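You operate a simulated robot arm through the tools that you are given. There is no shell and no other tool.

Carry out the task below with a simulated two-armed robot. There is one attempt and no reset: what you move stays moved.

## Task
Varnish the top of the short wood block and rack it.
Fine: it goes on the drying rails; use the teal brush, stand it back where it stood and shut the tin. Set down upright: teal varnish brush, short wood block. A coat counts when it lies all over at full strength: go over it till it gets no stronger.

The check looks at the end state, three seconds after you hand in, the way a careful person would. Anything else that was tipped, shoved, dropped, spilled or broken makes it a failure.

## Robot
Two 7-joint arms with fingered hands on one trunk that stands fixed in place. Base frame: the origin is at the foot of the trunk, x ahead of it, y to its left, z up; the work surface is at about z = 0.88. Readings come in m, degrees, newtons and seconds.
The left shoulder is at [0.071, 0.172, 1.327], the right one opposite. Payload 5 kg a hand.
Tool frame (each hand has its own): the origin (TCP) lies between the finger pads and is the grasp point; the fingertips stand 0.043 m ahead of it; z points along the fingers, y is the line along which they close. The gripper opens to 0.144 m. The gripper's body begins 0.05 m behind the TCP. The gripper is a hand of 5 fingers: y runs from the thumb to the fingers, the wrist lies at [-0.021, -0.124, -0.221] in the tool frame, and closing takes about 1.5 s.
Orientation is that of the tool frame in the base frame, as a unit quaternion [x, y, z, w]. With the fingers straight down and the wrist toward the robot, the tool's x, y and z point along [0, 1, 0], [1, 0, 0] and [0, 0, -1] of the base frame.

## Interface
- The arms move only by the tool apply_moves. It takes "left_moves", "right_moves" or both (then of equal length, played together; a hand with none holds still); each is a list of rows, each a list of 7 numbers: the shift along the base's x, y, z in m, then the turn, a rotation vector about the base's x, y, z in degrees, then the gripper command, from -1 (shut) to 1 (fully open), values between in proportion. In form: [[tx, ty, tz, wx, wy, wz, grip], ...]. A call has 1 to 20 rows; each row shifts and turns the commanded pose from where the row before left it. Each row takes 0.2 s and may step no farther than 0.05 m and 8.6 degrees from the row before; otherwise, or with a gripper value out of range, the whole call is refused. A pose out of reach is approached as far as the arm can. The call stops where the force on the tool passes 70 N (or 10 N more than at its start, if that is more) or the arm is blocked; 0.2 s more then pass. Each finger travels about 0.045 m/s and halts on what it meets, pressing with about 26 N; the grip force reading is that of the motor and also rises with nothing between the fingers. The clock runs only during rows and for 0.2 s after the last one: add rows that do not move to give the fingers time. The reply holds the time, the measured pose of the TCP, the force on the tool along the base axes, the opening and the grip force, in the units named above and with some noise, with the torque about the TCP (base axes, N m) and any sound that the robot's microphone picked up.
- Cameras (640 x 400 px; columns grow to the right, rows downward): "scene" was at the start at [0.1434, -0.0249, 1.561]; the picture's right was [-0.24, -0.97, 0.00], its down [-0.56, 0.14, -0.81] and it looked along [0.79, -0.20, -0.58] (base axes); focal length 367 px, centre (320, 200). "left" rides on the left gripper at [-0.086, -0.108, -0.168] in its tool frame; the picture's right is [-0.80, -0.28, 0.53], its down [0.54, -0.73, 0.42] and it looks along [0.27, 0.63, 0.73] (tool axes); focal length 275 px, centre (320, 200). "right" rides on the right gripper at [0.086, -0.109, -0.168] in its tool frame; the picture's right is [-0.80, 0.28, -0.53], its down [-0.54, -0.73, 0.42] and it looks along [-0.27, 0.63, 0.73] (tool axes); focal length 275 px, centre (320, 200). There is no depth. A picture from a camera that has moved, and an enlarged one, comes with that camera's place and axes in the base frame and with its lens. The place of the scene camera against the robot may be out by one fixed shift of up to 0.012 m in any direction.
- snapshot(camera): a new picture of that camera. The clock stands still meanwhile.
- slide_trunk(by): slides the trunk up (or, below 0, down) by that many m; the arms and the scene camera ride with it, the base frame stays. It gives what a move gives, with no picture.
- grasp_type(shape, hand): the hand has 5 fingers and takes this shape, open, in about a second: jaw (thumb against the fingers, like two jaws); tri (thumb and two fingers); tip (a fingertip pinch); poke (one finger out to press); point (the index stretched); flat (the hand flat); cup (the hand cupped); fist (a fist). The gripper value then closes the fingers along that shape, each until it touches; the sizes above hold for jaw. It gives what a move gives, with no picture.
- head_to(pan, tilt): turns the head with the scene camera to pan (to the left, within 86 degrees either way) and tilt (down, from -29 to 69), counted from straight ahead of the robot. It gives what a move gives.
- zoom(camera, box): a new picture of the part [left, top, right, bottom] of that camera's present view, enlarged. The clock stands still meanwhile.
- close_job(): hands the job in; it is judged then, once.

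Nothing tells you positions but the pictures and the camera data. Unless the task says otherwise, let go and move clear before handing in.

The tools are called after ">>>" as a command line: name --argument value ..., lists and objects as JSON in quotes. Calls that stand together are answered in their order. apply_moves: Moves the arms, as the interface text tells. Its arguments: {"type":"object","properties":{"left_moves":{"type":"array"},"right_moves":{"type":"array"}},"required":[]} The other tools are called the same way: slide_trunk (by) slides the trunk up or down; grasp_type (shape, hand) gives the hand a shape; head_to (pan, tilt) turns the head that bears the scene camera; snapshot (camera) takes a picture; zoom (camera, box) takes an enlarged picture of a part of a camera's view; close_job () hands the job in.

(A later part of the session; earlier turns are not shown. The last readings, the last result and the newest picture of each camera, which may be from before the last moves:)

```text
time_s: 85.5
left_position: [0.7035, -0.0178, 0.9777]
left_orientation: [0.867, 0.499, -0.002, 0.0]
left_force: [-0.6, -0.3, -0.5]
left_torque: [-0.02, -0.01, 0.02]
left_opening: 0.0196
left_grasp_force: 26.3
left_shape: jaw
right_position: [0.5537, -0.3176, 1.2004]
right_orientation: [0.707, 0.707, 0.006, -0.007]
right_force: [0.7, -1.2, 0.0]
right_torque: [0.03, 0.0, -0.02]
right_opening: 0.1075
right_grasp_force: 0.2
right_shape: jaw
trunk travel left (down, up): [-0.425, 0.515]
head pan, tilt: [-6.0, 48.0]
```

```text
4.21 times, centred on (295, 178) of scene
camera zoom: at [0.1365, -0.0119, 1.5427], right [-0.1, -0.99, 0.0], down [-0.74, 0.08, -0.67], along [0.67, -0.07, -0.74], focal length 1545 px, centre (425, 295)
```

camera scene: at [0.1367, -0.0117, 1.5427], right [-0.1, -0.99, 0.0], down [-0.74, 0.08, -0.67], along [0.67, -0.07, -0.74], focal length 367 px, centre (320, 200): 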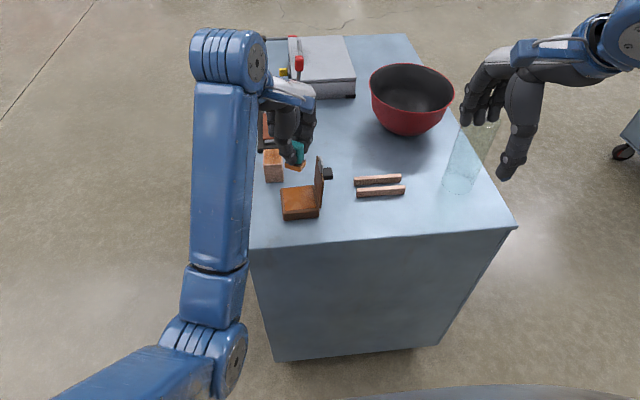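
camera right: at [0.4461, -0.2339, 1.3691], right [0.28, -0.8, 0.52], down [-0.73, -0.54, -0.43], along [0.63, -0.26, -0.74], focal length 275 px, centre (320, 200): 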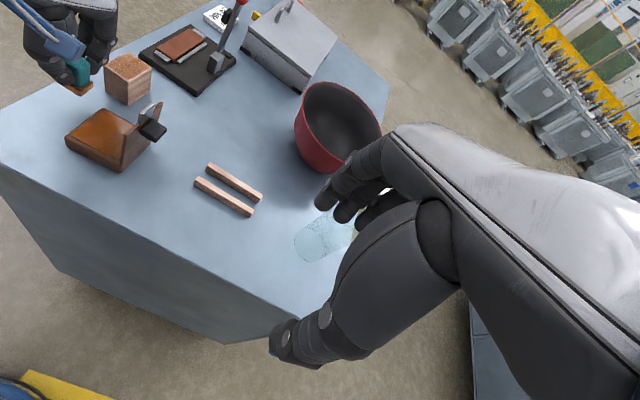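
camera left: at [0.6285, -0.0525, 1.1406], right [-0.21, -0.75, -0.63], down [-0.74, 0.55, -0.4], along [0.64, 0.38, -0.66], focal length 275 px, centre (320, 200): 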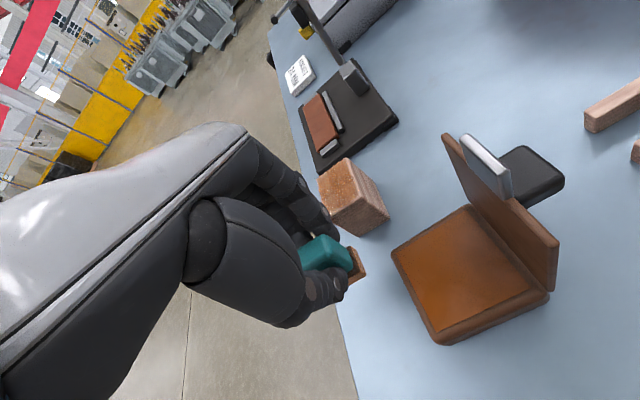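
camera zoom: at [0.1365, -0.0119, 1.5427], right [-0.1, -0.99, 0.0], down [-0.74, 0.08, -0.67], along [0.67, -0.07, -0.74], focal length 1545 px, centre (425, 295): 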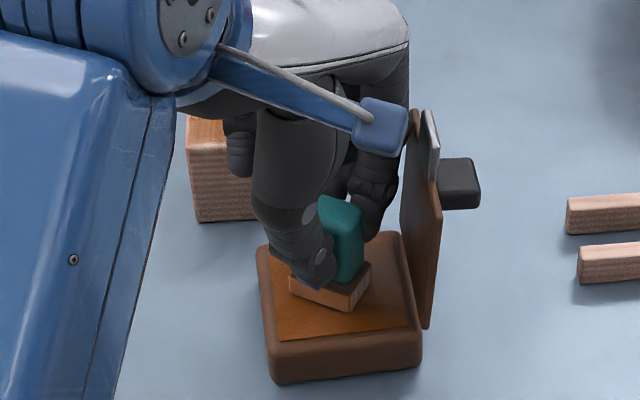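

Still no contact. I'll go down another 2 mm.

>>> apply_moves --left_moves '[[0, 0, -0.0012, 0, 0, 0, -1], [0, 0, -0.0012, 0, 0, 0, -1], [0, 0, 0, 0, 0, 0, -1], [0, 0, 0, 0, 0, 0, -1]]'

```text
time_s: 86.5
left_position: [0.7032, -0.0172, 0.977]
left_orientation: [0.866, 0.499, -0.001, 0.0]
left_force: [-0.3, 0.4, 9.4]
left_torque: [-0.03, -0.11, -0.03]
left_opening: 0.0199
left_grasp_force: 25.8
left_shape: jaw
right_position: [0.553, -0.3183, 1.2007]
right_orientation: [0.708, 0.707, 0.006, -0.006]
right_force: [-0.4, 0.1, 0.2]
right_torque: [0.02, -0.04, -0.03]
right_opening: 0.1076
right_grasp_force: 0.1
right_shape: jaw
trunk travel left (down, up): [-0.425, 0.515]
head pan, tilt: [-6.0, 48.0]
```

Contact is good at about 10 N. I'll lift and check the bristles before returning to the block.

>>> apply_moves --left_moves '[[0, 0, 0, 0, 0, 0, -1], [0, 0, 0.01, 0, 0, 0, -1], [0, 0, 0.03, 0, 0, 0, -1], [0, 0.0, 0.04, 0, 0, 0, -1], [0.01, 0.01, 0.01, 0, 0, 0, -1]]'

>>> zoom --camera "scene" --box '[240, 120, 350, 225]'

>>> zoom --camera "right" --box '[60, 20, 200, 190]'

```text
time_s: 87.8
left_position: [0.7133, -0.0074, 1.066]
left_orientation: [0.867, 0.499, -0.003, 0.0]
left_force: [0.4, 0.0, -0.9]
left_torque: [-0.04, 0.02, 0.04]
left_opening: 0.0195
left_grasp_force: 25.8
left_shape: jaw
right_position: [0.555, -0.319, 1.1995]
right_orientation: [0.707, 0.707, 0.005, -0.006]
right_force: [-1.2, 0.0, 0.7]
right_torque: [-0.02, 0.0, 0.03]
right_opening: 0.1078
right_grasp_force: 0.1
right_shape: jaw
trunk travel left (down, up): [-0.425, 0.515]
head pan, tilt: [-6.0, 48.0]
```

```text
3.81 times, centred on (295, 172) of scene
camera zoom: at [0.1373, -0.011, 1.5426], right [-0.1, -0.99, 0.0], down [-0.74, 0.08, -0.67], along [0.66, -0.07, -0.74], focal length 1398 px, centre (415, 305)
```

zoom: 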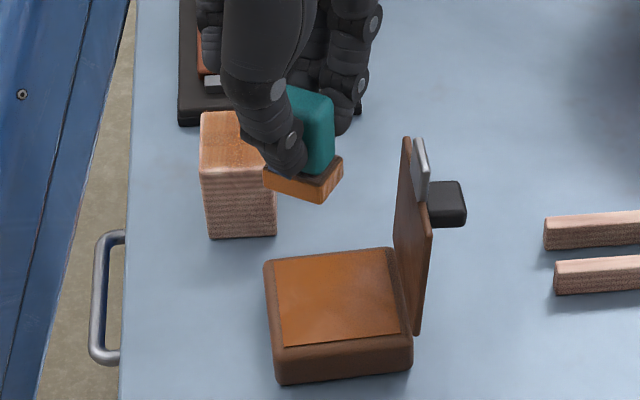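

```text
2.35 times, centred on (130, 105) of right
camera zoom: at [0.4467, -0.2333, 1.3689], right [0.28, -0.8, 0.52], down [-0.73, -0.54, -0.43], along [0.63, -0.26, -0.74], focal length 648 px, centre (767, 424)
```

zoom: 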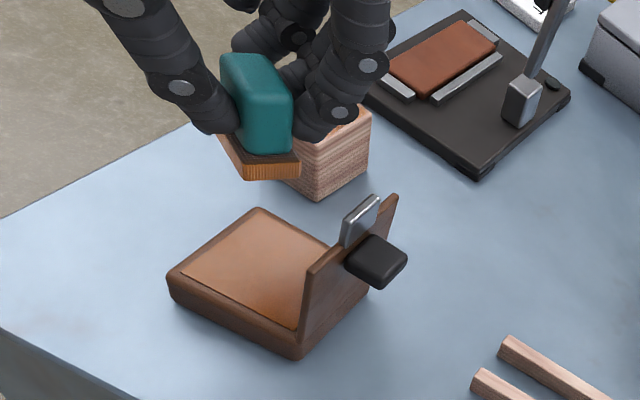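

The brush is loaded again. I'll go back over the block at this yaw and descend.

>>> apply_moves --left_moves '[[0.029, 0.0135, 0, 0, 0, 0, -1], [0.029, 0.0135, 0, 0, 0, 0, -1], [0.029, 0.0134, 0, 0, 0, 0, -1], [0, 0, -0.025, 0, 0, 0, -1], [0, 0, -0.02, 0, 0, 0, -1], [0, 0, -0.009, 0, 0, 0, -1], [0, 0, 0, 0, 0, 0, -1]]'

>>> zoom --camera "right" --box '[60, 0, 230, 130]'

>>> zoom --camera "scene" --box '[230, 120, 320, 200]'

```text
time_s: 89.3
left_position: [0.8006, 0.0326, 1.0096]
left_orientation: [0.866, 0.5, -0.002, -0.001]
left_force: [0.2, -0.4, -0.2]
left_torque: [0.03, 0.02, -0.02]
left_opening: 0.0194
left_grasp_force: 26.4
left_shape: jaw
right_position: [0.5547, -0.3193, 1.2001]
right_orientation: [0.707, 0.707, 0.006, -0.006]
right_force: [-0.5, -0.6, -0.6]
right_torque: [-0.03, -0.02, -0.03]
right_opening: 0.1078
right_grasp_force: 0.2
right_shape: jaw
trunk travel left (down, up): [-0.425, 0.515]
head pan, tilt: [-6.0, 48.0]
```

```text
3.08 times, centred on (145, 65) of right
camera zoom: at [0.4461, -0.2341, 1.3691], right [0.28, -0.81, 0.52], down [-0.73, -0.54, -0.43], along [0.63, -0.25, -0.74], focal length 847 px, centre (858, 615)
```

zoom: 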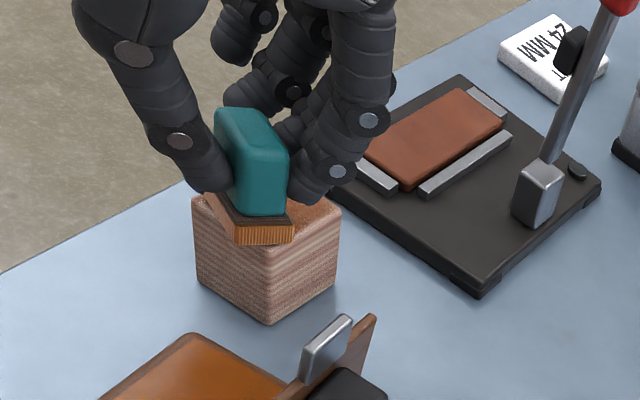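

```text
5.00 times, centred on (275, 160) of scene
camera zoom: at [0.1365, -0.0119, 1.5427], right [-0.1, -0.99, 0.0], down [-0.74, 0.08, -0.67], along [0.67, -0.07, -0.74], focal length 1835 px, centre (545, 400)
```

zoom: 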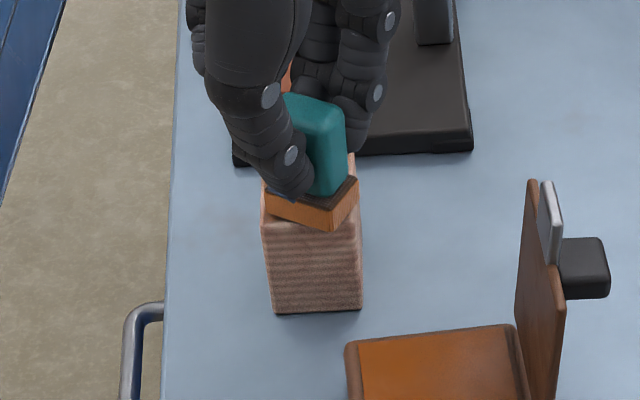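

Bristles are just at the surface. I'll run another raster with slight pressure.

>>> apply_moves --left_moves '[[0, 0, -0.0008, 0, 0, 0, -1], [0.007, 0, 0, 0, 0, 0, -1], [0.007, 0, 0, 0, 0, 0, -1], [0.007, 0, 0, 0, 0, 0, -1], [0.007, 0, 0, 0, 0, 0, -1], [0.007, 0, 0, 0, 0, 0, -1], [0.007, 0, 0, 0, 0, 0, -1], [0, -0.006, 0, 0, 0, 0, -1], [-0.007, 0, 0, 0, 0, 0, -1], [-0.007, 0, 0, 0, 0, 0, -1], [-0.007, 0, 0, 0, 0, 0, -1], [-0.007, 0, 0, 0, 0, 0, -1], [-0.007, 0, 0, 0, 0, 0, -1], [-0.007, 0, 0, 0, 0, 0, -1], [0, 0.012, 0, 0, 0, 0, -1], [0.0084, 0, 0, 0, 0, 0, -1], [0.0084, 0, 0, 0, 0, 0, -1], [0.0084, 0, 0, 0, 0, 0, -1], [0.0084, 0, 0, 0, 0, 0, -1], [0.0084, 0, 0, 0, 0, 0, -1]]'

>>> zoom --camera "right" --box '[60, 0, 230, 130]'

>>> zoom --camera "scene" --box '[230, 120, 320, 200]'

```text
time_s: 93.5
left_position: [0.8436, 0.0395, 1.0108]
left_orientation: [0.866, 0.5, -0.002, -0.001]
left_force: [0.4, -1.4, -1.0]
left_torque: [0.02, 0.03, 0.02]
left_opening: 0.0197
left_grasp_force: 25.6
left_shape: jaw
right_position: [0.554, -0.3182, 1.2007]
right_orientation: [0.707, 0.707, 0.006, -0.006]
right_force: [0.8, -0.2, 0.5]
right_torque: [0.01, -0.02, 0.0]
right_opening: 0.1072
right_grasp_force: 0.0
right_shape: jaw
trunk travel left (down, up): [-0.425, 0.515]
head pan, tilt: [-6.0, 48.0]
```

```text
3.08 times, centred on (145, 65) of right
camera zoom: at [0.4464, -0.234, 1.369], right [0.28, -0.81, 0.52], down [-0.73, -0.54, -0.43], along [0.63, -0.25, -0.74], focal length 847 px, centre (858, 615)
```

zoom: 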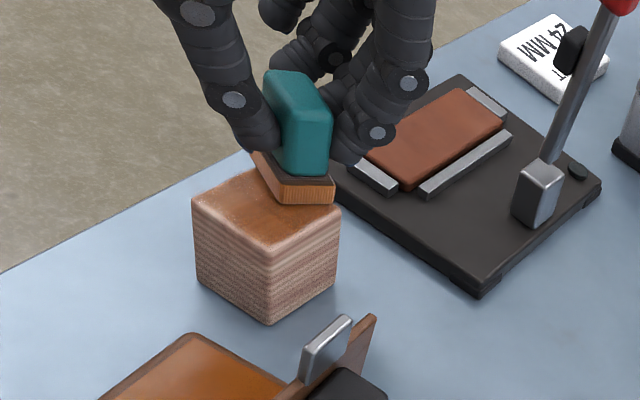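

```text
5.00 times, centred on (275, 160) of scene
camera zoom: at [0.1369, -0.0117, 1.5427], right [-0.1, -0.99, 0.0], down [-0.74, 0.08, -0.67], along [0.67, -0.07, -0.74], focal length 1835 px, centre (545, 400)
```

zoom: 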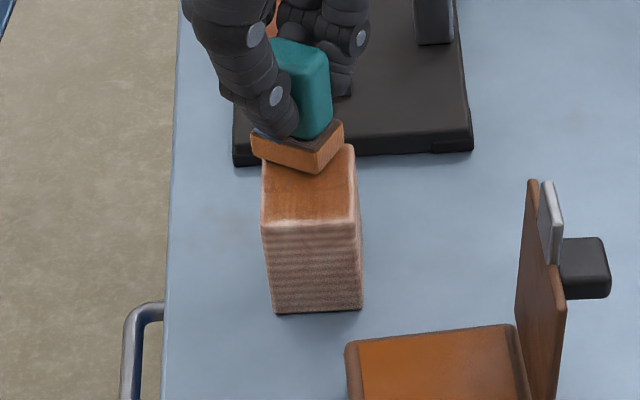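

The coat has deepened, but the corner nearest me on the left looks lighter. I'll lift away for an unobstructed look.

>>> apply_moves --left_moves '[[0, 0, 0.02, 0, 0, 0, -1], [-0.03, -0.015, 0.03, 0, 0, 0, -1], [-0.035, -0.015, 0.01, 0, 0, 0, -1], [-0.035, -0.015, 0, 0, 0, 0, -1]]'

>>> zoom --camera "right" --box '[95, 30, 180, 110]'

>>> zoom --camera "scene" --box '[250, 135, 310, 190]'

>>> zoom --camera "left" --box '[250, 100, 450, 280]'

```text
time_s: 94.5
left_position: [0.7428, -0.0072, 1.0693]
left_orientation: [0.866, 0.499, -0.002, 0.0]
left_force: [-0.4, 0.6, -0.8]
left_torque: [-0.02, -0.05, -0.05]
left_opening: 0.0196
left_grasp_force: 25.9
left_shape: jaw
right_position: [0.5541, -0.3181, 1.1996]
right_orientation: [0.707, 0.707, 0.006, -0.006]
right_force: [0.4, 0.5, 0.6]
right_torque: [-0.02, -0.04, -0.02]
right_opening: 0.1073
right_grasp_force: 0.0
right_shape: jaw
trunk travel left (down, up): [-0.425, 0.515]
head pan, tilt: [-6.0, 48.0]
```

```text
5.00 times, centred on (138, 70) of right
camera zoom: at [0.4454, -0.2343, 1.3694], right [0.28, -0.81, 0.52], down [-0.73, -0.54, -0.43], along [0.63, -0.25, -0.74], focal length 1376 px, centre (1232, 850)
```

zoom: 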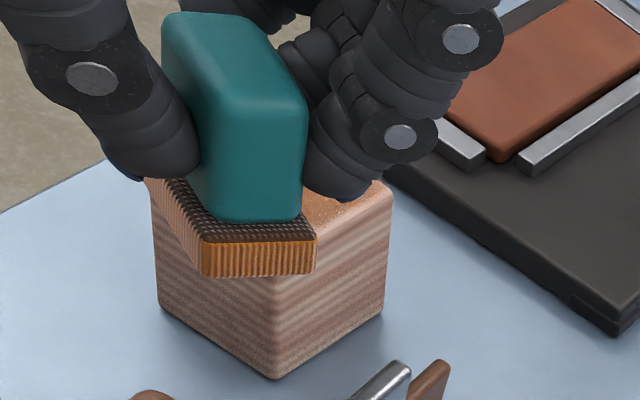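

```text
7.27 times, centred on (280, 162) of scene
camera zoom: at [0.1357, -0.0121, 1.5428], right [-0.1, -0.99, 0.0], down [-0.74, 0.08, -0.67], along [0.67, -0.07, -0.74], focal length 2669 px, centre (611, 473)
```

zoom: 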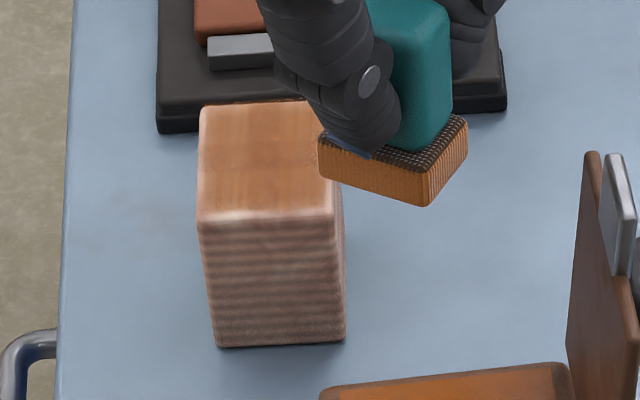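

```text
2.22 times, centred on (350, 190) of left
camera zoom: at [0.6061, -0.0276, 1.2387], right [-0.65, -0.55, -0.53], down [-0.36, 0.83, -0.42], along [0.67, -0.08, -0.73], focal length 612 px, centre (253, 222)
```

zoom: 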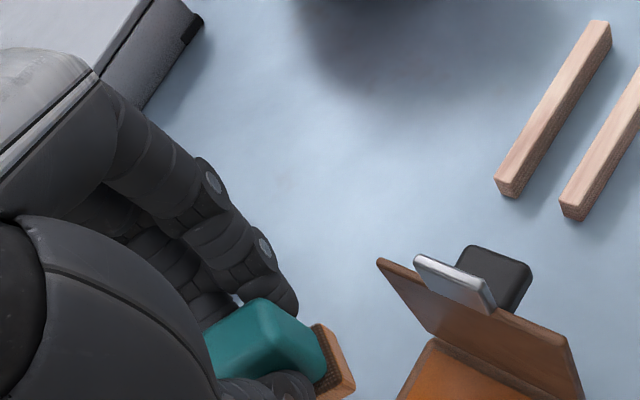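

The coat is even but still light, so it needs more passes. I'll reload at the tin and come back to the block's near edge.

>>> apply_moves --left_moves '[[-0.02, -0.006, 0, 0, 0, 0, -1], [-0.019, -0.0054, 0, 0, 0, 0, -1], [0, 0, -0.03, 0, 0, 0, -1], [0, 0, -0.03, 0, 0, 0, -1], [0, 0, -0.03, 0, 0, 0, -1], [0, 0, -0.0047, 0, 0, 0, -1], [0, 0, 0, 0, 0, 0, -1], [0, 0, 0, 0, 0, 0, -1]]'

```text
time_s: 96.3
left_position: [0.7057, -0.0185, 0.9772]
left_orientation: [0.866, 0.5, -0.003, 0.0]
left_force: [0.1, 0.3, 6.1]
left_torque: [-0.07, -0.09, -0.02]
left_opening: 0.0201
left_grasp_force: 26.1
left_shape: jaw
right_position: [0.5548, -0.3183, 1.1998]
right_orientation: [0.707, 0.707, 0.006, -0.006]
right_force: [0.2, 0.3, -0.4]
right_torque: [0.0, 0.02, 0.01]
right_opening: 0.1075
right_grasp_force: 0.0
right_shape: jaw
trunk travel left (down, up): [-0.425, 0.515]
head pan, tilt: [-6.0, 48.0]
```

The dip made contact at about 7 N. Now back over the block for the next set of strokes.

>>> apply_moves --left_moves '[[0, 0, 0.03, 0, 0, 0, -1], [0, 0, 0.03, 0, 0, 0, -1], [0, 0, 0.0305, 0, 0, 0, -1], [0.0314, 0.0168, 0, 0, 0, 0, -1], [0.0314, 0.0168, 0, 0, 0, 0, -1], [0.0314, 0.0168, 0, 0, 0, 0, -1], [0, 0, -0.03, 0, 0, 0, -1], [0, 0, -0.02, 0, 0, 0, -1], [0, 0, -0.0065, 0, 0, 0, -1], [0, 0, 0, 0, 0, 0, -1]]'

```text
time_s: 98.5
left_position: [0.7979, 0.0311, 1.0094]
left_orientation: [0.866, 0.499, -0.003, -0.001]
left_force: [-0.5, 0.1, 1.7]
left_torque: [0.0, -0.01, -0.02]
left_opening: 0.0198
left_grasp_force: 26.0
left_shape: jaw
right_position: [0.5542, -0.3176, 1.1996]
right_orientation: [0.707, 0.707, 0.006, -0.006]
right_force: [-0.1, -0.9, -0.2]
right_torque: [-0.01, -0.01, -0.03]
right_opening: 0.1075
right_grasp_force: 0.1
right_shape: jaw
trunk travel left (down, up): [-0.425, 0.515]
head pan, tilt: [-6.0, 48.0]
```

Contact is about 3 N. I'll run the raster again, starting with the left side.

>>> apply_moves --left_moves '[[0, 0.008, 0, 0, 0, 0, -1], [0.007, 0, 0, 0, 0, 0, -1], [0.007, 0, 0, 0, 0, 0, -1], [0.007, 0, 0, 0, 0, 0, -1], [0.007, 0, 0, 0, 0, 0, -1], [0.007, 0, 0, 0, 0, 0, -1], [0.007, 0, 0, 0, 0, 0, -1], [0, -0.007, 0, 0, 0, 0, -1], [-0.007, 0, 0, 0, 0, 0, -1], [-0.007, 0, 0, 0, 0, 0, -1], [-0.007, 0, 0, 0, 0, 0, -1], [-0.007, 0, 0, 0, 0, 0, -1], [-0.007, 0, 0, 0, 0, 0, -1], [-0.007, 0, 0, 0, 0, 0, -1], [0, -0.007, 0, 0, 0, 0, -1], [0.0084, 0, 0, 0, 0, 0, -1], [0.0084, 0, 0, 0, 0, 0, -1], [0.0084, 0, 0, 0, 0, 0, -1], [0.0084, 0, 0, 0, 0, 0, -1], [0.0084, 0, 0, 0, 0, 0, -1]]'

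>>> zoom --camera "right" --box '[95, 30, 180, 110]'

>>> zoom --camera "scene" --box '[250, 135, 310, 190]'

```text
time_s: 102.8
left_position: [0.842, 0.0253, 1.0106]
left_orientation: [0.866, 0.499, -0.003, -0.002]
left_force: [-0.4, -0.7, -0.7]
left_torque: [-0.01, 0.03, -0.03]
left_opening: 0.0196
left_grasp_force: 25.5
left_shape: jaw
right_position: [0.5552, -0.3198, 1.2001]
right_orientation: [0.707, 0.707, 0.007, -0.005]
right_force: [0.4, 0.2, -0.4]
right_torque: [0.02, 0.04, 0.02]
right_opening: 0.1077
right_grasp_force: 0.1
right_shape: jaw
trunk travel left (down, up): [-0.425, 0.515]
head pan, tilt: [-6.0, 48.0]
```

```text
5.00 times, centred on (138, 70) of right
camera zoom: at [0.4464, -0.2342, 1.369], right [0.28, -0.81, 0.52], down [-0.73, -0.54, -0.43], along [0.63, -0.25, -0.74], focal length 1376 px, centre (1232, 850)
```

zoom: 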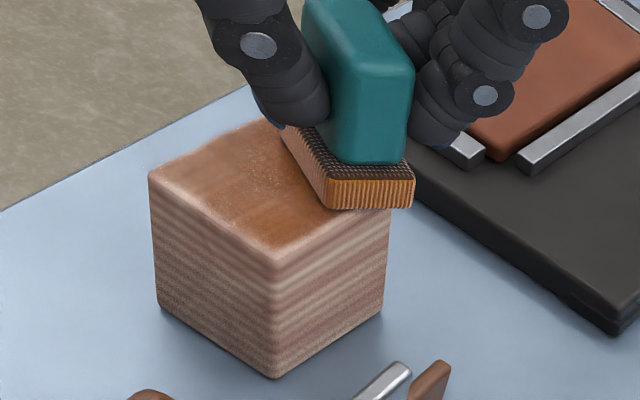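

```text
7.27 times, centred on (280, 162) of scene
camera zoom: at [0.1368, -0.012, 1.5427], right [-0.1, -0.99, 0.0], down [-0.74, 0.08, -0.67], along [0.67, -0.07, -0.74], focal length 2669 px, centre (611, 473)
```

zoom: 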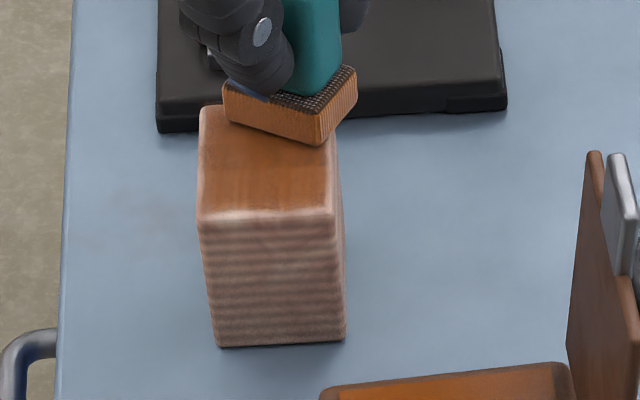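

The far end was barely touching, since my height drifts about 1 mm along the stroke, and the near-left corner is lighter. I'll make another raster with a little more pressure and a slope correction.

>>> apply_moves --left_moves '[[0, 0, -0.0018, 0, 0, 0, -1], [-0.007, 0, 0.0002, 0, 0, 0, -1], [-0.007, 0, 0.0002, 0, 0, 0, -1], [-0.007, 0, 0.0002, 0, 0, 0, -1], [-0.007, 0, 0.0002, 0, 0, 0, -1], [-0.007, 0, 0.0002, 0, 0, 0, -1], [-0.007, 0, 0.0002, 0, 0, 0, -1], [-0.004, 0.008, 0, 0, 0, 0, -1], [0.007, 0, -0.0002, 0, 0, 0, -1], [0.007, 0, -0.0002, 0, 0, 0, -1], [0.007, 0, -0.0002, 0, 0, 0, -1], [0.007, 0, -0.0002, 0, 0, 0, -1], [0.007, 0, -0.0002, 0, 0, 0, -1], [0.007, 0, -0.0002, 0, 0, 0, -1], [0, 0.009, 0, 0, 0, 0, -1], [-0.0092, 0, 0.0002, 0, 0, 0, -1], [-0.0092, 0, 0.0002, 0, 0, 0, -1], [-0.0092, 0, 0.0002, 0, 0, 0, -1], [-0.0092, 0, 0.0002, 0, 0, 0, -1], [-0.0092, 0, 0.0002, 0, 0, 0, -1]]'

>>> zoom --camera "right" --box '[95, 30, 180, 110]'

>>> zoom --camera "scene" --box '[250, 135, 310, 190]'

```text
time_s: 107.0
left_position: [0.7906, 0.0437, 1.0093]
left_orientation: [0.866, 0.5, -0.003, 0.0]
left_force: [2.2, -1.5, 5.6]
left_torque: [-0.05, -0.22, 0.01]
left_opening: 0.0199
left_grasp_force: 26.2
left_shape: jaw
right_position: [0.5549, -0.3196, 1.1997]
right_orientation: [0.707, 0.707, 0.006, -0.006]
right_force: [0.2, 0.7, 0.2]
right_torque: [0.0, -0.03, 0.03]
right_opening: 0.1074
right_grasp_force: 0.0
right_shape: jaw
trunk travel left (down, up): [-0.425, 0.515]
head pan, tilt: [-6.0, 48.0]
```

```text
5.00 times, centred on (138, 70) of right
camera zoom: at [0.4456, -0.2341, 1.3693], right [0.28, -0.81, 0.52], down [-0.73, -0.54, -0.43], along [0.63, -0.25, -0.74], focal length 1376 px, centre (1232, 850)
```

zoom: 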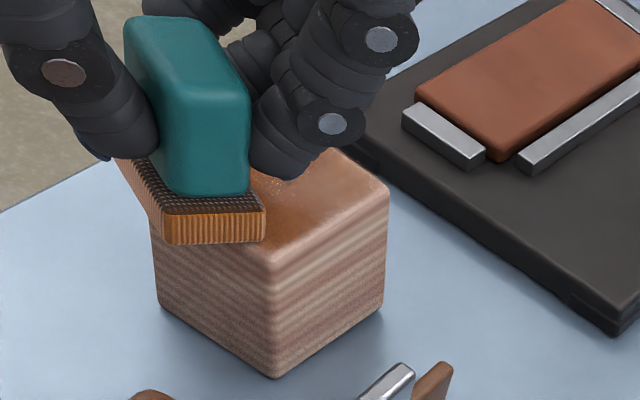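

```text
7.27 times, centred on (280, 162) of scene
camera zoom: at [0.136, -0.0118, 1.5428], right [-0.1, -0.99, 0.0], down [-0.74, 0.08, -0.67], along [0.67, -0.07, -0.74], focal length 2669 px, centre (611, 473)
```

zoom: 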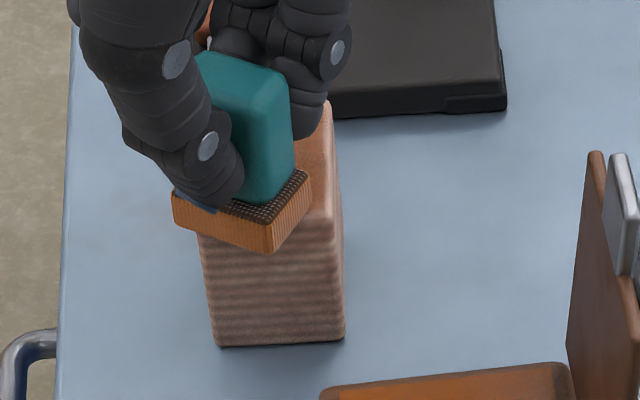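

The block is steady. I'll reload at the tin and take a clear look at the block while there.

>>> apply_moves --left_moves '[[0, 0, 0.027, 0, 0, 0, -1], [0, 0, 0.03, 0, 0, 0, -1], [-0.0287, -0.0201, 0, 0, 0, 0, -1], [-0.0287, -0.0201, 0, 0, 0, 0, -1], [-0.0288, -0.0202, 0, 0, 0, 0, -1], [0, 0, -0.03, 0, 0, 0, -1], [0, 0, -0.03, 0, 0, 0, -1], [0, 0, -0.0302, 0, 0, 0, -1], [0, 0, 0, 0, 0, 0, -1], [0, 0, 0, 0, 0, 0, -1]]'

>>> zoom --camera "scene" --box '[250, 135, 330, 225]'

>>> zoom --camera "right" --box '[60, 30, 180, 170]'

```text
time_s: 109.2
left_position: [0.7041, -0.0187, 0.9776]
left_orientation: [0.867, 0.499, -0.002, 0.0]
left_force: [-0.1, 0.9, 3.1]
left_torque: [-0.02, -0.05, 0.02]
left_opening: 0.0198
left_grasp_force: 26.3
left_shape: jaw
right_position: [0.5539, -0.3188, 1.2004]
right_orientation: [0.707, 0.707, 0.006, -0.006]
right_force: [0.1, -0.5, 0.4]
right_torque: [-0.02, -0.03, 0.06]
right_opening: 0.1075
right_grasp_force: 0.0
right_shape: jaw
trunk travel left (down, up): [-0.425, 0.515]
head pan, tilt: [-6.0, 48.0]
```

```text
4.44 times, centred on (290, 180) of scene
camera zoom: at [0.1361, -0.0118, 1.5428], right [-0.1, -0.99, 0.0], down [-0.74, 0.08, -0.67], along [0.67, -0.07, -0.74], focal length 1631 px, centre (453, 289)
```

zoom: 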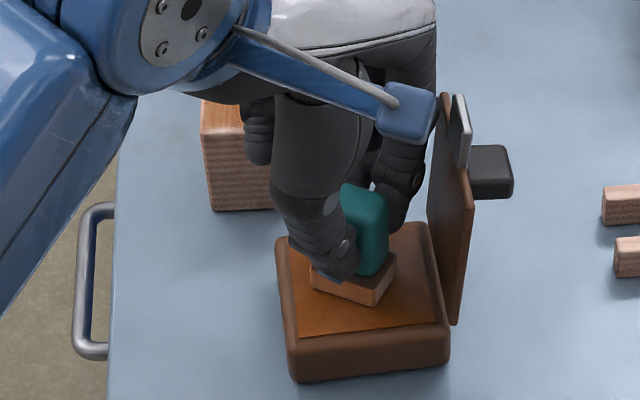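

```text
2.86 times, centred on (120, 100) of right
camera zoom: at [0.4457, -0.2341, 1.3693], right [0.28, -0.81, 0.52], down [-0.73, -0.54, -0.43], along [0.63, -0.25, -0.74], focal length 786 px, centre (891, 486)
```

zoom: 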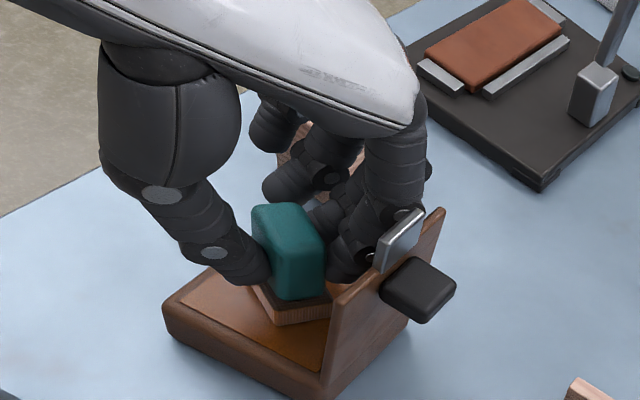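

Contact is about 4 N, so it's reloading. Back to the block with another raster.

>>> apply_moves --left_moves '[[0, 0, 0, 0, 0, 0, -1], [0, 0, 0.03, 0, 0, 0, -1], [0, 0, 0.03, 0, 0, 0, -1], [0, 0, 0.0302, 0, 0, 0, -1], [0.0303, 0.0191, 0, 0, 0, 0, -1], [0.0303, 0.0191, 0, 0, 0, 0, -1], [0.0302, 0.019, 0, 0, 0, 0, -1], [0, 0, -0.03, 0, 0, 0, -1], [0, 0, -0.02, 0, 0, 0, -1], [0, 0, -0.007, 0, 0, 0, -1], [0, 0, 0, 0, 0, 0, -1]]'

>>> zoom --camera "right" --box '[95, 30, 180, 110]'

```text
time_s: 111.5
left_position: [0.7953, 0.0391, 1.0097]
left_orientation: [0.866, 0.499, -0.003, -0.001]
left_force: [-0.2, 0.4, 1.5]
left_torque: [-0.01, 0.01, -0.02]
left_opening: 0.0196
left_grasp_force: 25.9
left_shape: jaw
right_position: [0.5542, -0.3172, 1.2002]
right_orientation: [0.707, 0.707, 0.006, -0.005]
right_force: [-0.3, -0.7, 0.5]
right_torque: [0.01, 0.01, 0.02]
right_opening: 0.1078
right_grasp_force: 0.1
right_shape: jaw
trunk travel left (down, up): [-0.425, 0.515]
head pan, tilt: [-6.0, 48.0]
```

```text
5.00 times, centred on (138, 70) of right
camera zoom: at [0.4461, -0.234, 1.3692], right [0.28, -0.81, 0.52], down [-0.73, -0.54, -0.43], along [0.63, -0.25, -0.74], focal length 1376 px, centre (1232, 850)
```

zoom: 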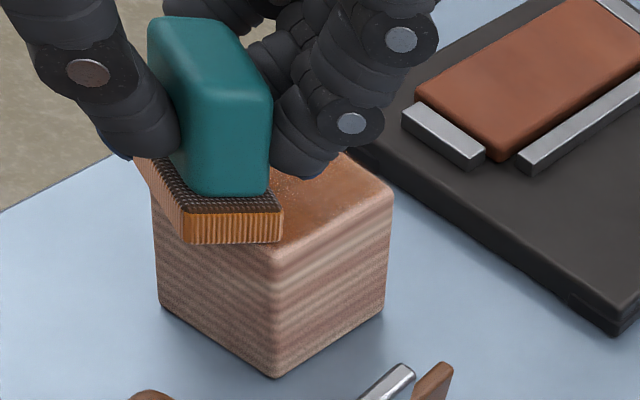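

I'll raster again, reaching past the left and near edges.

>>> apply_moves --left_moves '[[-0.003, 0.006, -0.0004, 0, 0, 0, -1], [0.0085, 0, -0.00025, 0, 0, 0, -1], [0.0085, 0, -0.00025, 0, 0, 0, -1], [0.0085, 0, -0.00025, 0, 0, 0, -1], [0.0085, 0, -0.00025, 0, 0, 0, -1], [0.0085, 0, -0.00025, 0, 0, 0, -1], [0.0085, 0, -0.00025, 0, 0, 0, -1], [0, -0.008, 0, 0, 0, 0, -1], [-0.0085, 0, 0.00025, 0, 0, 0, -1], [-0.0085, 0, 0.00025, 0, 0, 0, -1], [-0.0085, 0, 0.00025, 0, 0, 0, -1], [-0.0085, 0, 0.00025, 0, 0, 0, -1], [-0.0085, 0, 0.00025, 0, 0, 0, -1], [-0.0085, 0, 0.00025, 0, 0, 0, -1], [0, -0.008, 0, 0, 0, 0, -1], [0.0102, 0, -0.0003, 0, 0, 0, -1], [0.0102, 0, -0.0003, 0, 0, 0, -1], [0.0102, 0, -0.0003, 0, 0, 0, -1], [0.0102, 0, -0.0003, 0, 0, 0, -1], [0.0102, 0, -0.0003, 0, 0, 0, -1]]'

>>> zoom --camera "right" --box '[95, 30, 180, 110]'

>>> zoom --camera "scene" --box '[250, 135, 310, 190]'

```text
time_s: 115.8
left_position: [0.8431, 0.029, 1.0094]
left_orientation: [0.867, 0.499, -0.002, 0.0]
left_force: [-2.0, 1.1, 11.4]
left_torque: [-0.01, 0.17, 0.03]
left_opening: 0.02
left_grasp_force: 25.8
left_shape: jaw
right_position: [0.5537, -0.319, 1.1994]
right_orientation: [0.707, 0.707, 0.006, -0.007]
right_force: [0.3, 0.2, 0.7]
right_torque: [0.03, 0.0, 0.0]
right_opening: 0.1079
right_grasp_force: 0.1
right_shape: jaw
trunk travel left (down, up): [-0.425, 0.515]
head pan, tilt: [-6.0, 48.0]
```

```text
5.00 times, centred on (138, 70) of right
camera zoom: at [0.4455, -0.2342, 1.3694], right [0.28, -0.81, 0.52], down [-0.73, -0.54, -0.43], along [0.63, -0.25, -0.74], focal length 1376 px, centre (1232, 850)
```

zoom: 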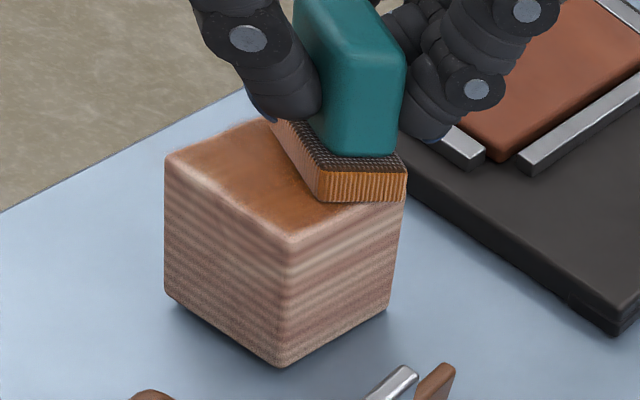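

```text
7.27 times, centred on (280, 162) of scene
camera zoom: at [0.1358, -0.012, 1.5429], right [-0.1, -0.99, 0.0], down [-0.74, 0.08, -0.67], along [0.67, -0.07, -0.74], focal length 2669 px, centre (611, 473)
```

zoom: 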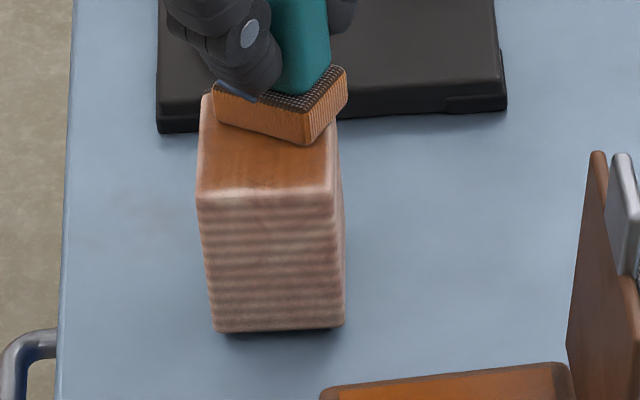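

The block has started to rock forward because I pressed too hard near its far edge. I'll ease off gently so it settles back.

>>> apply_moves --left_moves '[[-0.001, 0, 0.0005, 0, 0, 0, -1], [-0.001, 0, 0.0005, 0, 0, 0, -1], [-0.001, 0, 0.0005, 0, 0, 0, -1], [-0.001, 0, 0.0005, 0, 0, 0, -1]]'

>>> zoom --camera "right" --box '[95, 30, 180, 110]'

>>> zoom --camera "scene" --box '[250, 135, 310, 190]'

```text
time_s: 116.8
left_position: [0.8373, 0.0291, 1.0098]
left_orientation: [0.867, 0.499, -0.002, 0.0]
left_force: [-0.2, -1.0, 5.5]
left_torque: [-0.11, -0.04, 0.0]
left_opening: 0.02
left_grasp_force: 26.1
left_shape: jaw
right_position: [0.554, -0.3181, 1.2004]
right_orientation: [0.707, 0.707, 0.006, -0.006]
right_force: [-0.9, 0.1, 0.4]
right_torque: [-0.02, -0.03, 0.02]
right_opening: 0.1078
right_grasp_force: 0.0
right_shape: jaw
trunk travel left (down, up): [-0.425, 0.515]
head pan, tilt: [-6.0, 48.0]
```

```text
5.00 times, centred on (138, 70) of right
camera zoom: at [0.4456, -0.2344, 1.3692], right [0.28, -0.81, 0.52], down [-0.73, -0.54, -0.43], along [0.63, -0.25, -0.74], focal length 1376 px, centre (1232, 850)
```

zoom: 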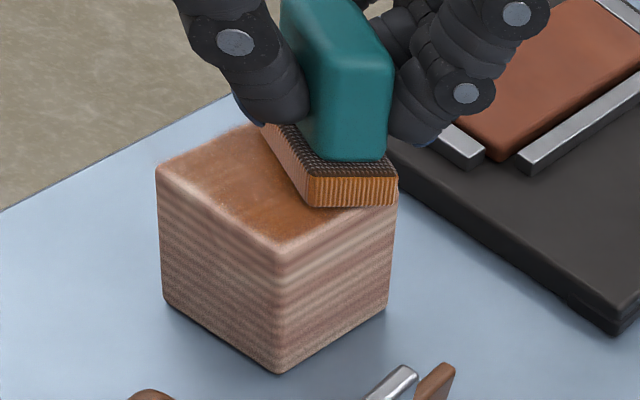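

```text
7.27 times, centred on (280, 162) of scene
camera zoom: at [0.1359, -0.0121, 1.5427], right [-0.1, -0.99, 0.0], down [-0.74, 0.08, -0.67], along [0.67, -0.07, -0.74], focal length 2669 px, centre (611, 473)
```

zoom: 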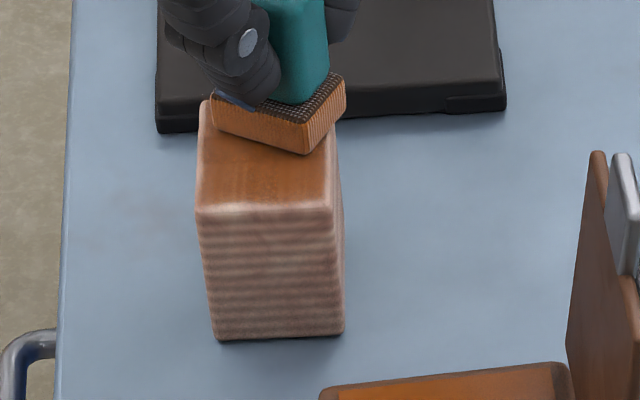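

It's rocking back down. I'll keep easing off.

>>> apply_moves --left_moves '[[-0.001, 0, 0.0005, 0, 0, 0, -1], [-0.001, 0, 0.0005, 0, 0, 0, -1], [-0.001, 0, 0.0005, 0, 0, 0, -1], [-0.001, 0, 0.001, 0, 0, 0, -1], [-0.001, 0, 0.001, 0, 0, 0, -1]]'

>>> zoom --camera "scene" --box '[250, 135, 310, 190]'

>>> zoom --camera "right" --box '[95, 30, 180, 110]'

```text
time_s: 118.0
left_position: [0.8343, 0.0299, 1.0133]
left_orientation: [0.866, 0.499, -0.003, -0.001]
left_force: [-0.5, 0.0, -1.2]
left_torque: [0.01, 0.01, 0.02]
left_opening: 0.0198
left_grasp_force: 26.2
left_shape: jaw
right_position: [0.5536, -0.3181, 1.2]
right_orientation: [0.707, 0.707, 0.006, -0.006]
right_force: [0.2, -0.4, -0.4]
right_torque: [0.03, -0.01, 0.02]
right_opening: 0.1074
right_grasp_force: 0.0
right_shape: jaw
trunk travel left (down, up): [-0.425, 0.515]
head pan, tilt: [-6.0, 48.0]
```

```text
7.27 times, centred on (280, 162) of scene
camera zoom: at [0.1366, -0.0117, 1.5427], right [-0.1, -0.99, 0.0], down [-0.74, 0.08, -0.67], along [0.67, -0.07, -0.74], focal length 2669 px, centre (611, 473)
```

zoom: 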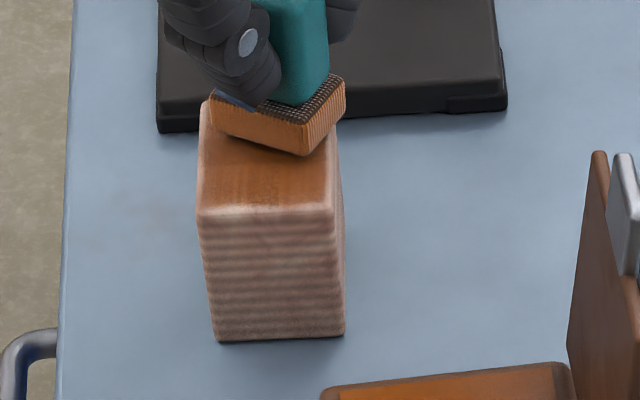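

```text
5.00 times, centred on (138, 70) of right
camera zoom: at [0.4462, -0.234, 1.3691], right [0.28, -0.81, 0.52], down [-0.73, -0.54, -0.43], along [0.63, -0.25, -0.74], focal length 1376 px, centre (1232, 850)
```

zoom: 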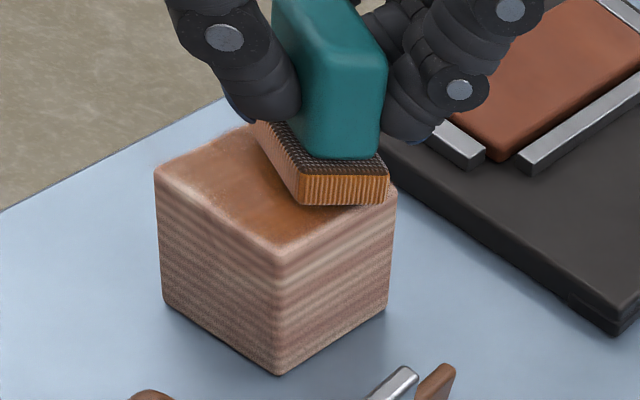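

The block is standing flat again, moved only 2–3 mm. I'll pull the brush clear and assess the coat without shadows.

>>> apply_moves --left_moves '[[0, 0, 0.02, 0, 0, 0, -1], [-0.02, 0.0, 0.03, 0, 0, 0, -1], [-0.035, -0.03, 0.01, 0, 0, 0, -1], [-0.04, -0.025, 0.0, 0, 0, 0, -1], [-0.03, 0.0, 0.0, 0, 0, 0, -1]]'

>>> zoom --camera "scene" --box '[250, 135, 310, 190]'

>>> zoom --camera "right" --box '[95, 30, 180, 110]'

>>> snapshot --camera "left"

```text
time_s: 119.2
left_position: [0.7078, -0.0264, 1.0752]
left_orientation: [0.867, 0.499, -0.002, 0.0]
left_force: [-1.3, 0.0, -0.7]
left_torque: [-0.02, -0.03, -0.04]
left_opening: 0.0198
left_grasp_force: 26.7
left_shape: jaw
right_position: [0.5534, -0.3172, 1.201]
right_orientation: [0.707, 0.707, 0.007, -0.005]
right_force: [-0.6, 0.3, -0.2]
right_torque: [-0.01, -0.07, -0.03]
right_opening: 0.1077
right_grasp_force: 0.1
right_shape: jaw
trunk travel left (down, up): [-0.425, 0.515]
head pan, tilt: [-6.0, 48.0]
```

```text
7.27 times, centred on (280, 162) of scene
camera zoom: at [0.1356, -0.0104, 1.5429], right [-0.1, -0.99, 0.0], down [-0.74, 0.08, -0.67], along [0.67, -0.07, -0.74], focal length 2669 px, centre (611, 473)
```

zoom: 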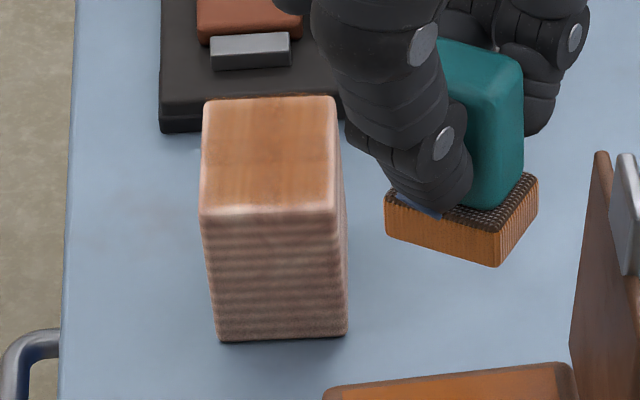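

```text
5.00 times, centred on (138, 70) of right
camera zoom: at [0.4453, -0.2328, 1.3697], right [0.28, -0.8, 0.52], down [-0.73, -0.54, -0.43], along [0.63, -0.26, -0.74], focal length 1376 px, centre (1232, 850)
```

zoom: 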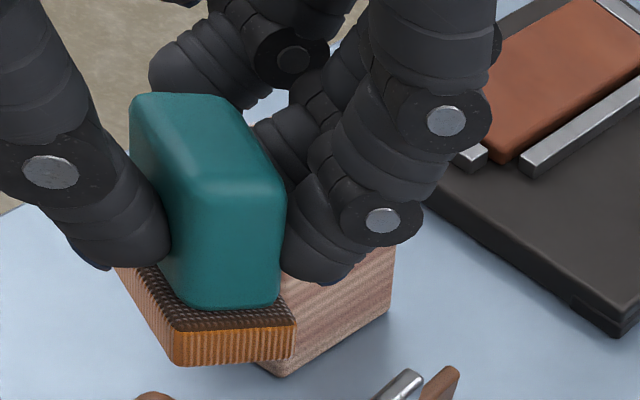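

```text
taken
camera left: at [0.5715, -0.0447, 1.2441], right [-0.65, -0.55, -0.53], down [-0.36, 0.83, -0.42], along [0.67, -0.08, -0.73], focal length 275 px, centre (320, 200)
```

left: 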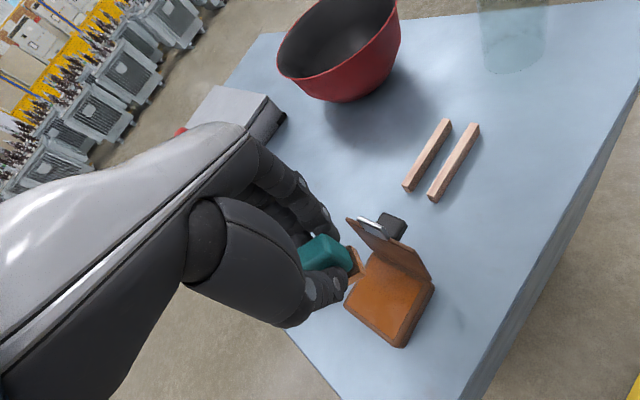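

In the clear view the top is evenly amber but still paler than it might get. I'll keep adding coats with the hand turned to −90° at the block, so the brush lines up with it and stays near its centre where it can't tip. First I'll reload.

>>> apply_moves --left_moves '[[-0.001, 0.009, -0.01, 0, 0, 0, -1], [0, 0, -0.03, 0, 0, 0, -1], [0, 0, -0.03, 0, 0, 0, -1], [0, 0, -0.028, 0, 0, 0, -1], [0, 0, -0.001, 0, 0, 0, -1], [0, 0, 0, 0, 0, 0, -1]]'

```text
time_s: 120.5
left_position: [0.7073, -0.0178, 0.9751]
left_orientation: [0.866, 0.5, -0.002, 0.001]
left_force: [-0.2, 1.3, 17.1]
left_torque: [-0.05, -0.15, -0.01]
left_opening: 0.0206
left_grasp_force: 26.6
left_shape: jaw
right_position: [0.5523, -0.3176, 1.2011]
right_orientation: [0.707, 0.707, 0.007, -0.006]
right_force: [-0.2, 0.0, 0.6]
right_torque: [-0.03, 0.02, -0.01]
right_opening: 0.1075
right_grasp_force: 0.0
right_shape: jaw
trunk travel left (down, up): [-0.425, 0.515]
head pan, tilt: [-6.0, 48.0]
```

It pressed a bit firmly there (17 N), but fine. I'll lift, turn to −90° on the way, and hover over the block.

>>> apply_moves --left_moves '[[0, 0, 0.03, 0, 0, 0, -1], [0, 0, 0.03, 0, 0, 0, -1], [0, 0, 0.03, 0, 0, 0, -1], [0.0124, 0.0059, 0, 0, 0, -7.5, -1], [0.0124, 0.0059, 0, 0, 0, -7.5, -1], [0.0124, 0.0059, 0, 0, 0, -7.5, -1], [0.0124, 0.0059, 0, 0, 0, -7.5, -1], [0.0124, 0.0059, 0, 0, 0, -7.5, -1], [0.0124, 0.0059, 0, 0, 0, -7.5, -1], [0.0124, 0.0059, 0, 0, 0, -7.5, -1], [0.0124, 0.0059, 0, 0, 0, -7.5, -1], [0, 0, -0.03, 0, 0, 0, -1], [0, 0, -0.018, 0, 0, 0, -1], [0, 0, 0, 0, 0, 0, -1]]'

>>> zoom --camera "scene" --box '[250, 135, 310, 190]'

>>> zoom --camera "right" --box '[95, 30, 180, 110]'

>>> zoom --camera "left" --box '[280, 190, 440, 330]'

```text
time_s: 123.5
left_position: [0.8057, 0.0315, 1.0152]
left_orientation: [1.0, 0.0, -0.002, -0.001]
left_force: [-0.7, 0.4, -0.6]
left_torque: [-0.02, -0.01, 0.0]
left_opening: 0.02
left_grasp_force: 25.9
left_shape: jaw
right_position: [0.5541, -0.3181, 1.2004]
right_orientation: [0.707, 0.707, 0.006, -0.006]
right_force: [-0.3, -0.3, 0.0]
right_torque: [-0.02, 0.0, -0.02]
right_opening: 0.1077
right_grasp_force: 0.0
right_shape: jaw
trunk travel left (down, up): [-0.425, 0.515]
head pan, tilt: [-6.0, 48.0]
```

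```text
7.27 times, centred on (280, 162) of scene
camera zoom: at [0.1365, -0.012, 1.5427], right [-0.1, -0.99, 0.0], down [-0.74, 0.08, -0.67], along [0.67, -0.07, -0.74], focal length 2669 px, centre (611, 473)
```

zoom: 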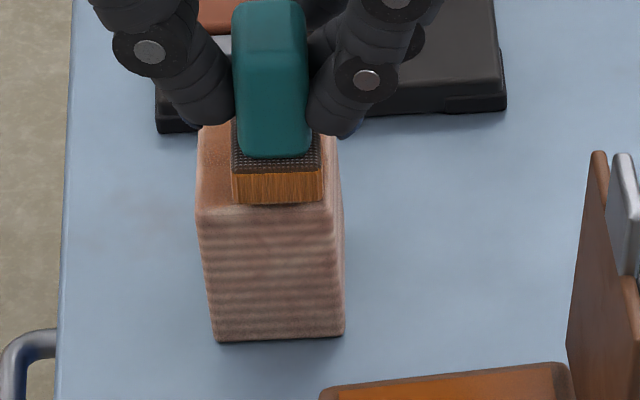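

```text
5.00 times, centred on (138, 70) of right
camera zoom: at [0.4461, -0.2343, 1.3691], right [0.28, -0.81, 0.52], down [-0.73, -0.54, -0.43], along [0.63, -0.25, -0.74], focal length 1376 px, centre (1232, 850)
```

zoom: 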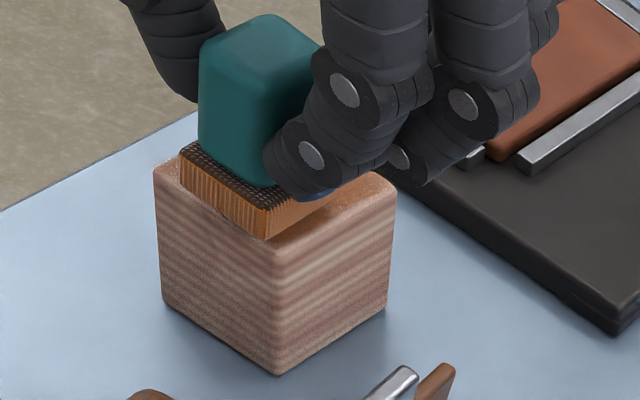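

```text
2.86 times, centred on (360, 260) of left
camera zoom: at [0.7214, 0.1405, 1.1842], right [-0.8, 0.29, -0.53], down [0.54, 0.73, -0.42], along [0.26, -0.62, -0.73], focal length 786 px, centre (206, 29)
```

zoom: 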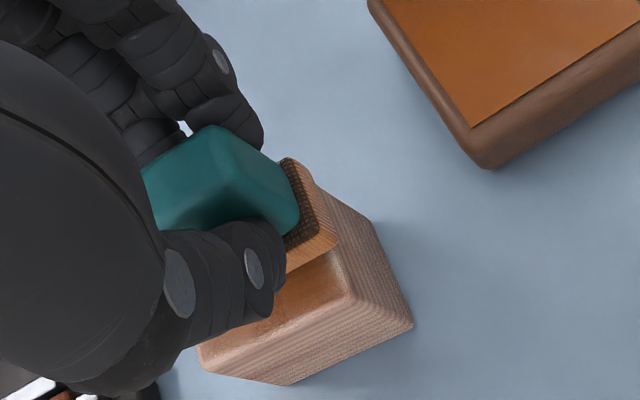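

The brush now lines up squarely with the block. I'll lower to light contact.

>>> apply_moves --left_moves '[[0, 0, -0.003, 0, 0, 0, -1], [0, 0, -0.0015, 0, 0, 0, -1], [0, 0, 0, 0, 0, 0, -1]]'

```text
time_s: 124.3
left_position: [0.8072, 0.032, 1.0118]
left_orientation: [1.0, -0.001, -0.002, -0.001]
left_force: [0.3, -0.1, -1.0]
left_torque: [-0.05, 0.01, -0.01]
left_opening: 0.02
left_grasp_force: 26.4
left_shape: jaw
right_position: [0.5545, -0.3187, 1.1996]
right_orientation: [0.707, 0.707, 0.006, -0.005]
right_force: [0.8, 0.4, -0.6]
right_torque: [-0.01, 0.01, -0.03]
right_opening: 0.1077
right_grasp_force: 0.1
right_shape: jaw
trunk travel left (down, up): [-0.425, 0.515]
head pan, tilt: [-6.0, 48.0]
```

>>> apply_moves --left_moves '[[0, 0, -0.001, 0, 0, 0, -1], [0, 0, -0.001, 0, 0, 0, -1], [0, 0, 0, 0, 0, 0, -1]]'

```text
time_s: 125.2
left_position: [0.8073, 0.032, 1.0095]
left_orientation: [1.0, -0.002, -0.002, -0.001]
left_force: [1.1, 1.5, 0.7]
left_torque: [-0.01, -0.03, 0.0]
left_opening: 0.0202
left_grasp_force: 26.5
left_shape: jaw
right_position: [0.5543, -0.3191, 1.1991]
right_orientation: [0.708, 0.707, 0.006, -0.005]
right_force: [0.3, 0.0, 0.5]
right_torque: [0.02, 0.04, 0.01]
right_opening: 0.1078
right_grasp_force: 0.1
right_shape: jaw
trunk travel left (down, up): [-0.425, 0.515]
head pan, tilt: [-6.0, 48.0]
```

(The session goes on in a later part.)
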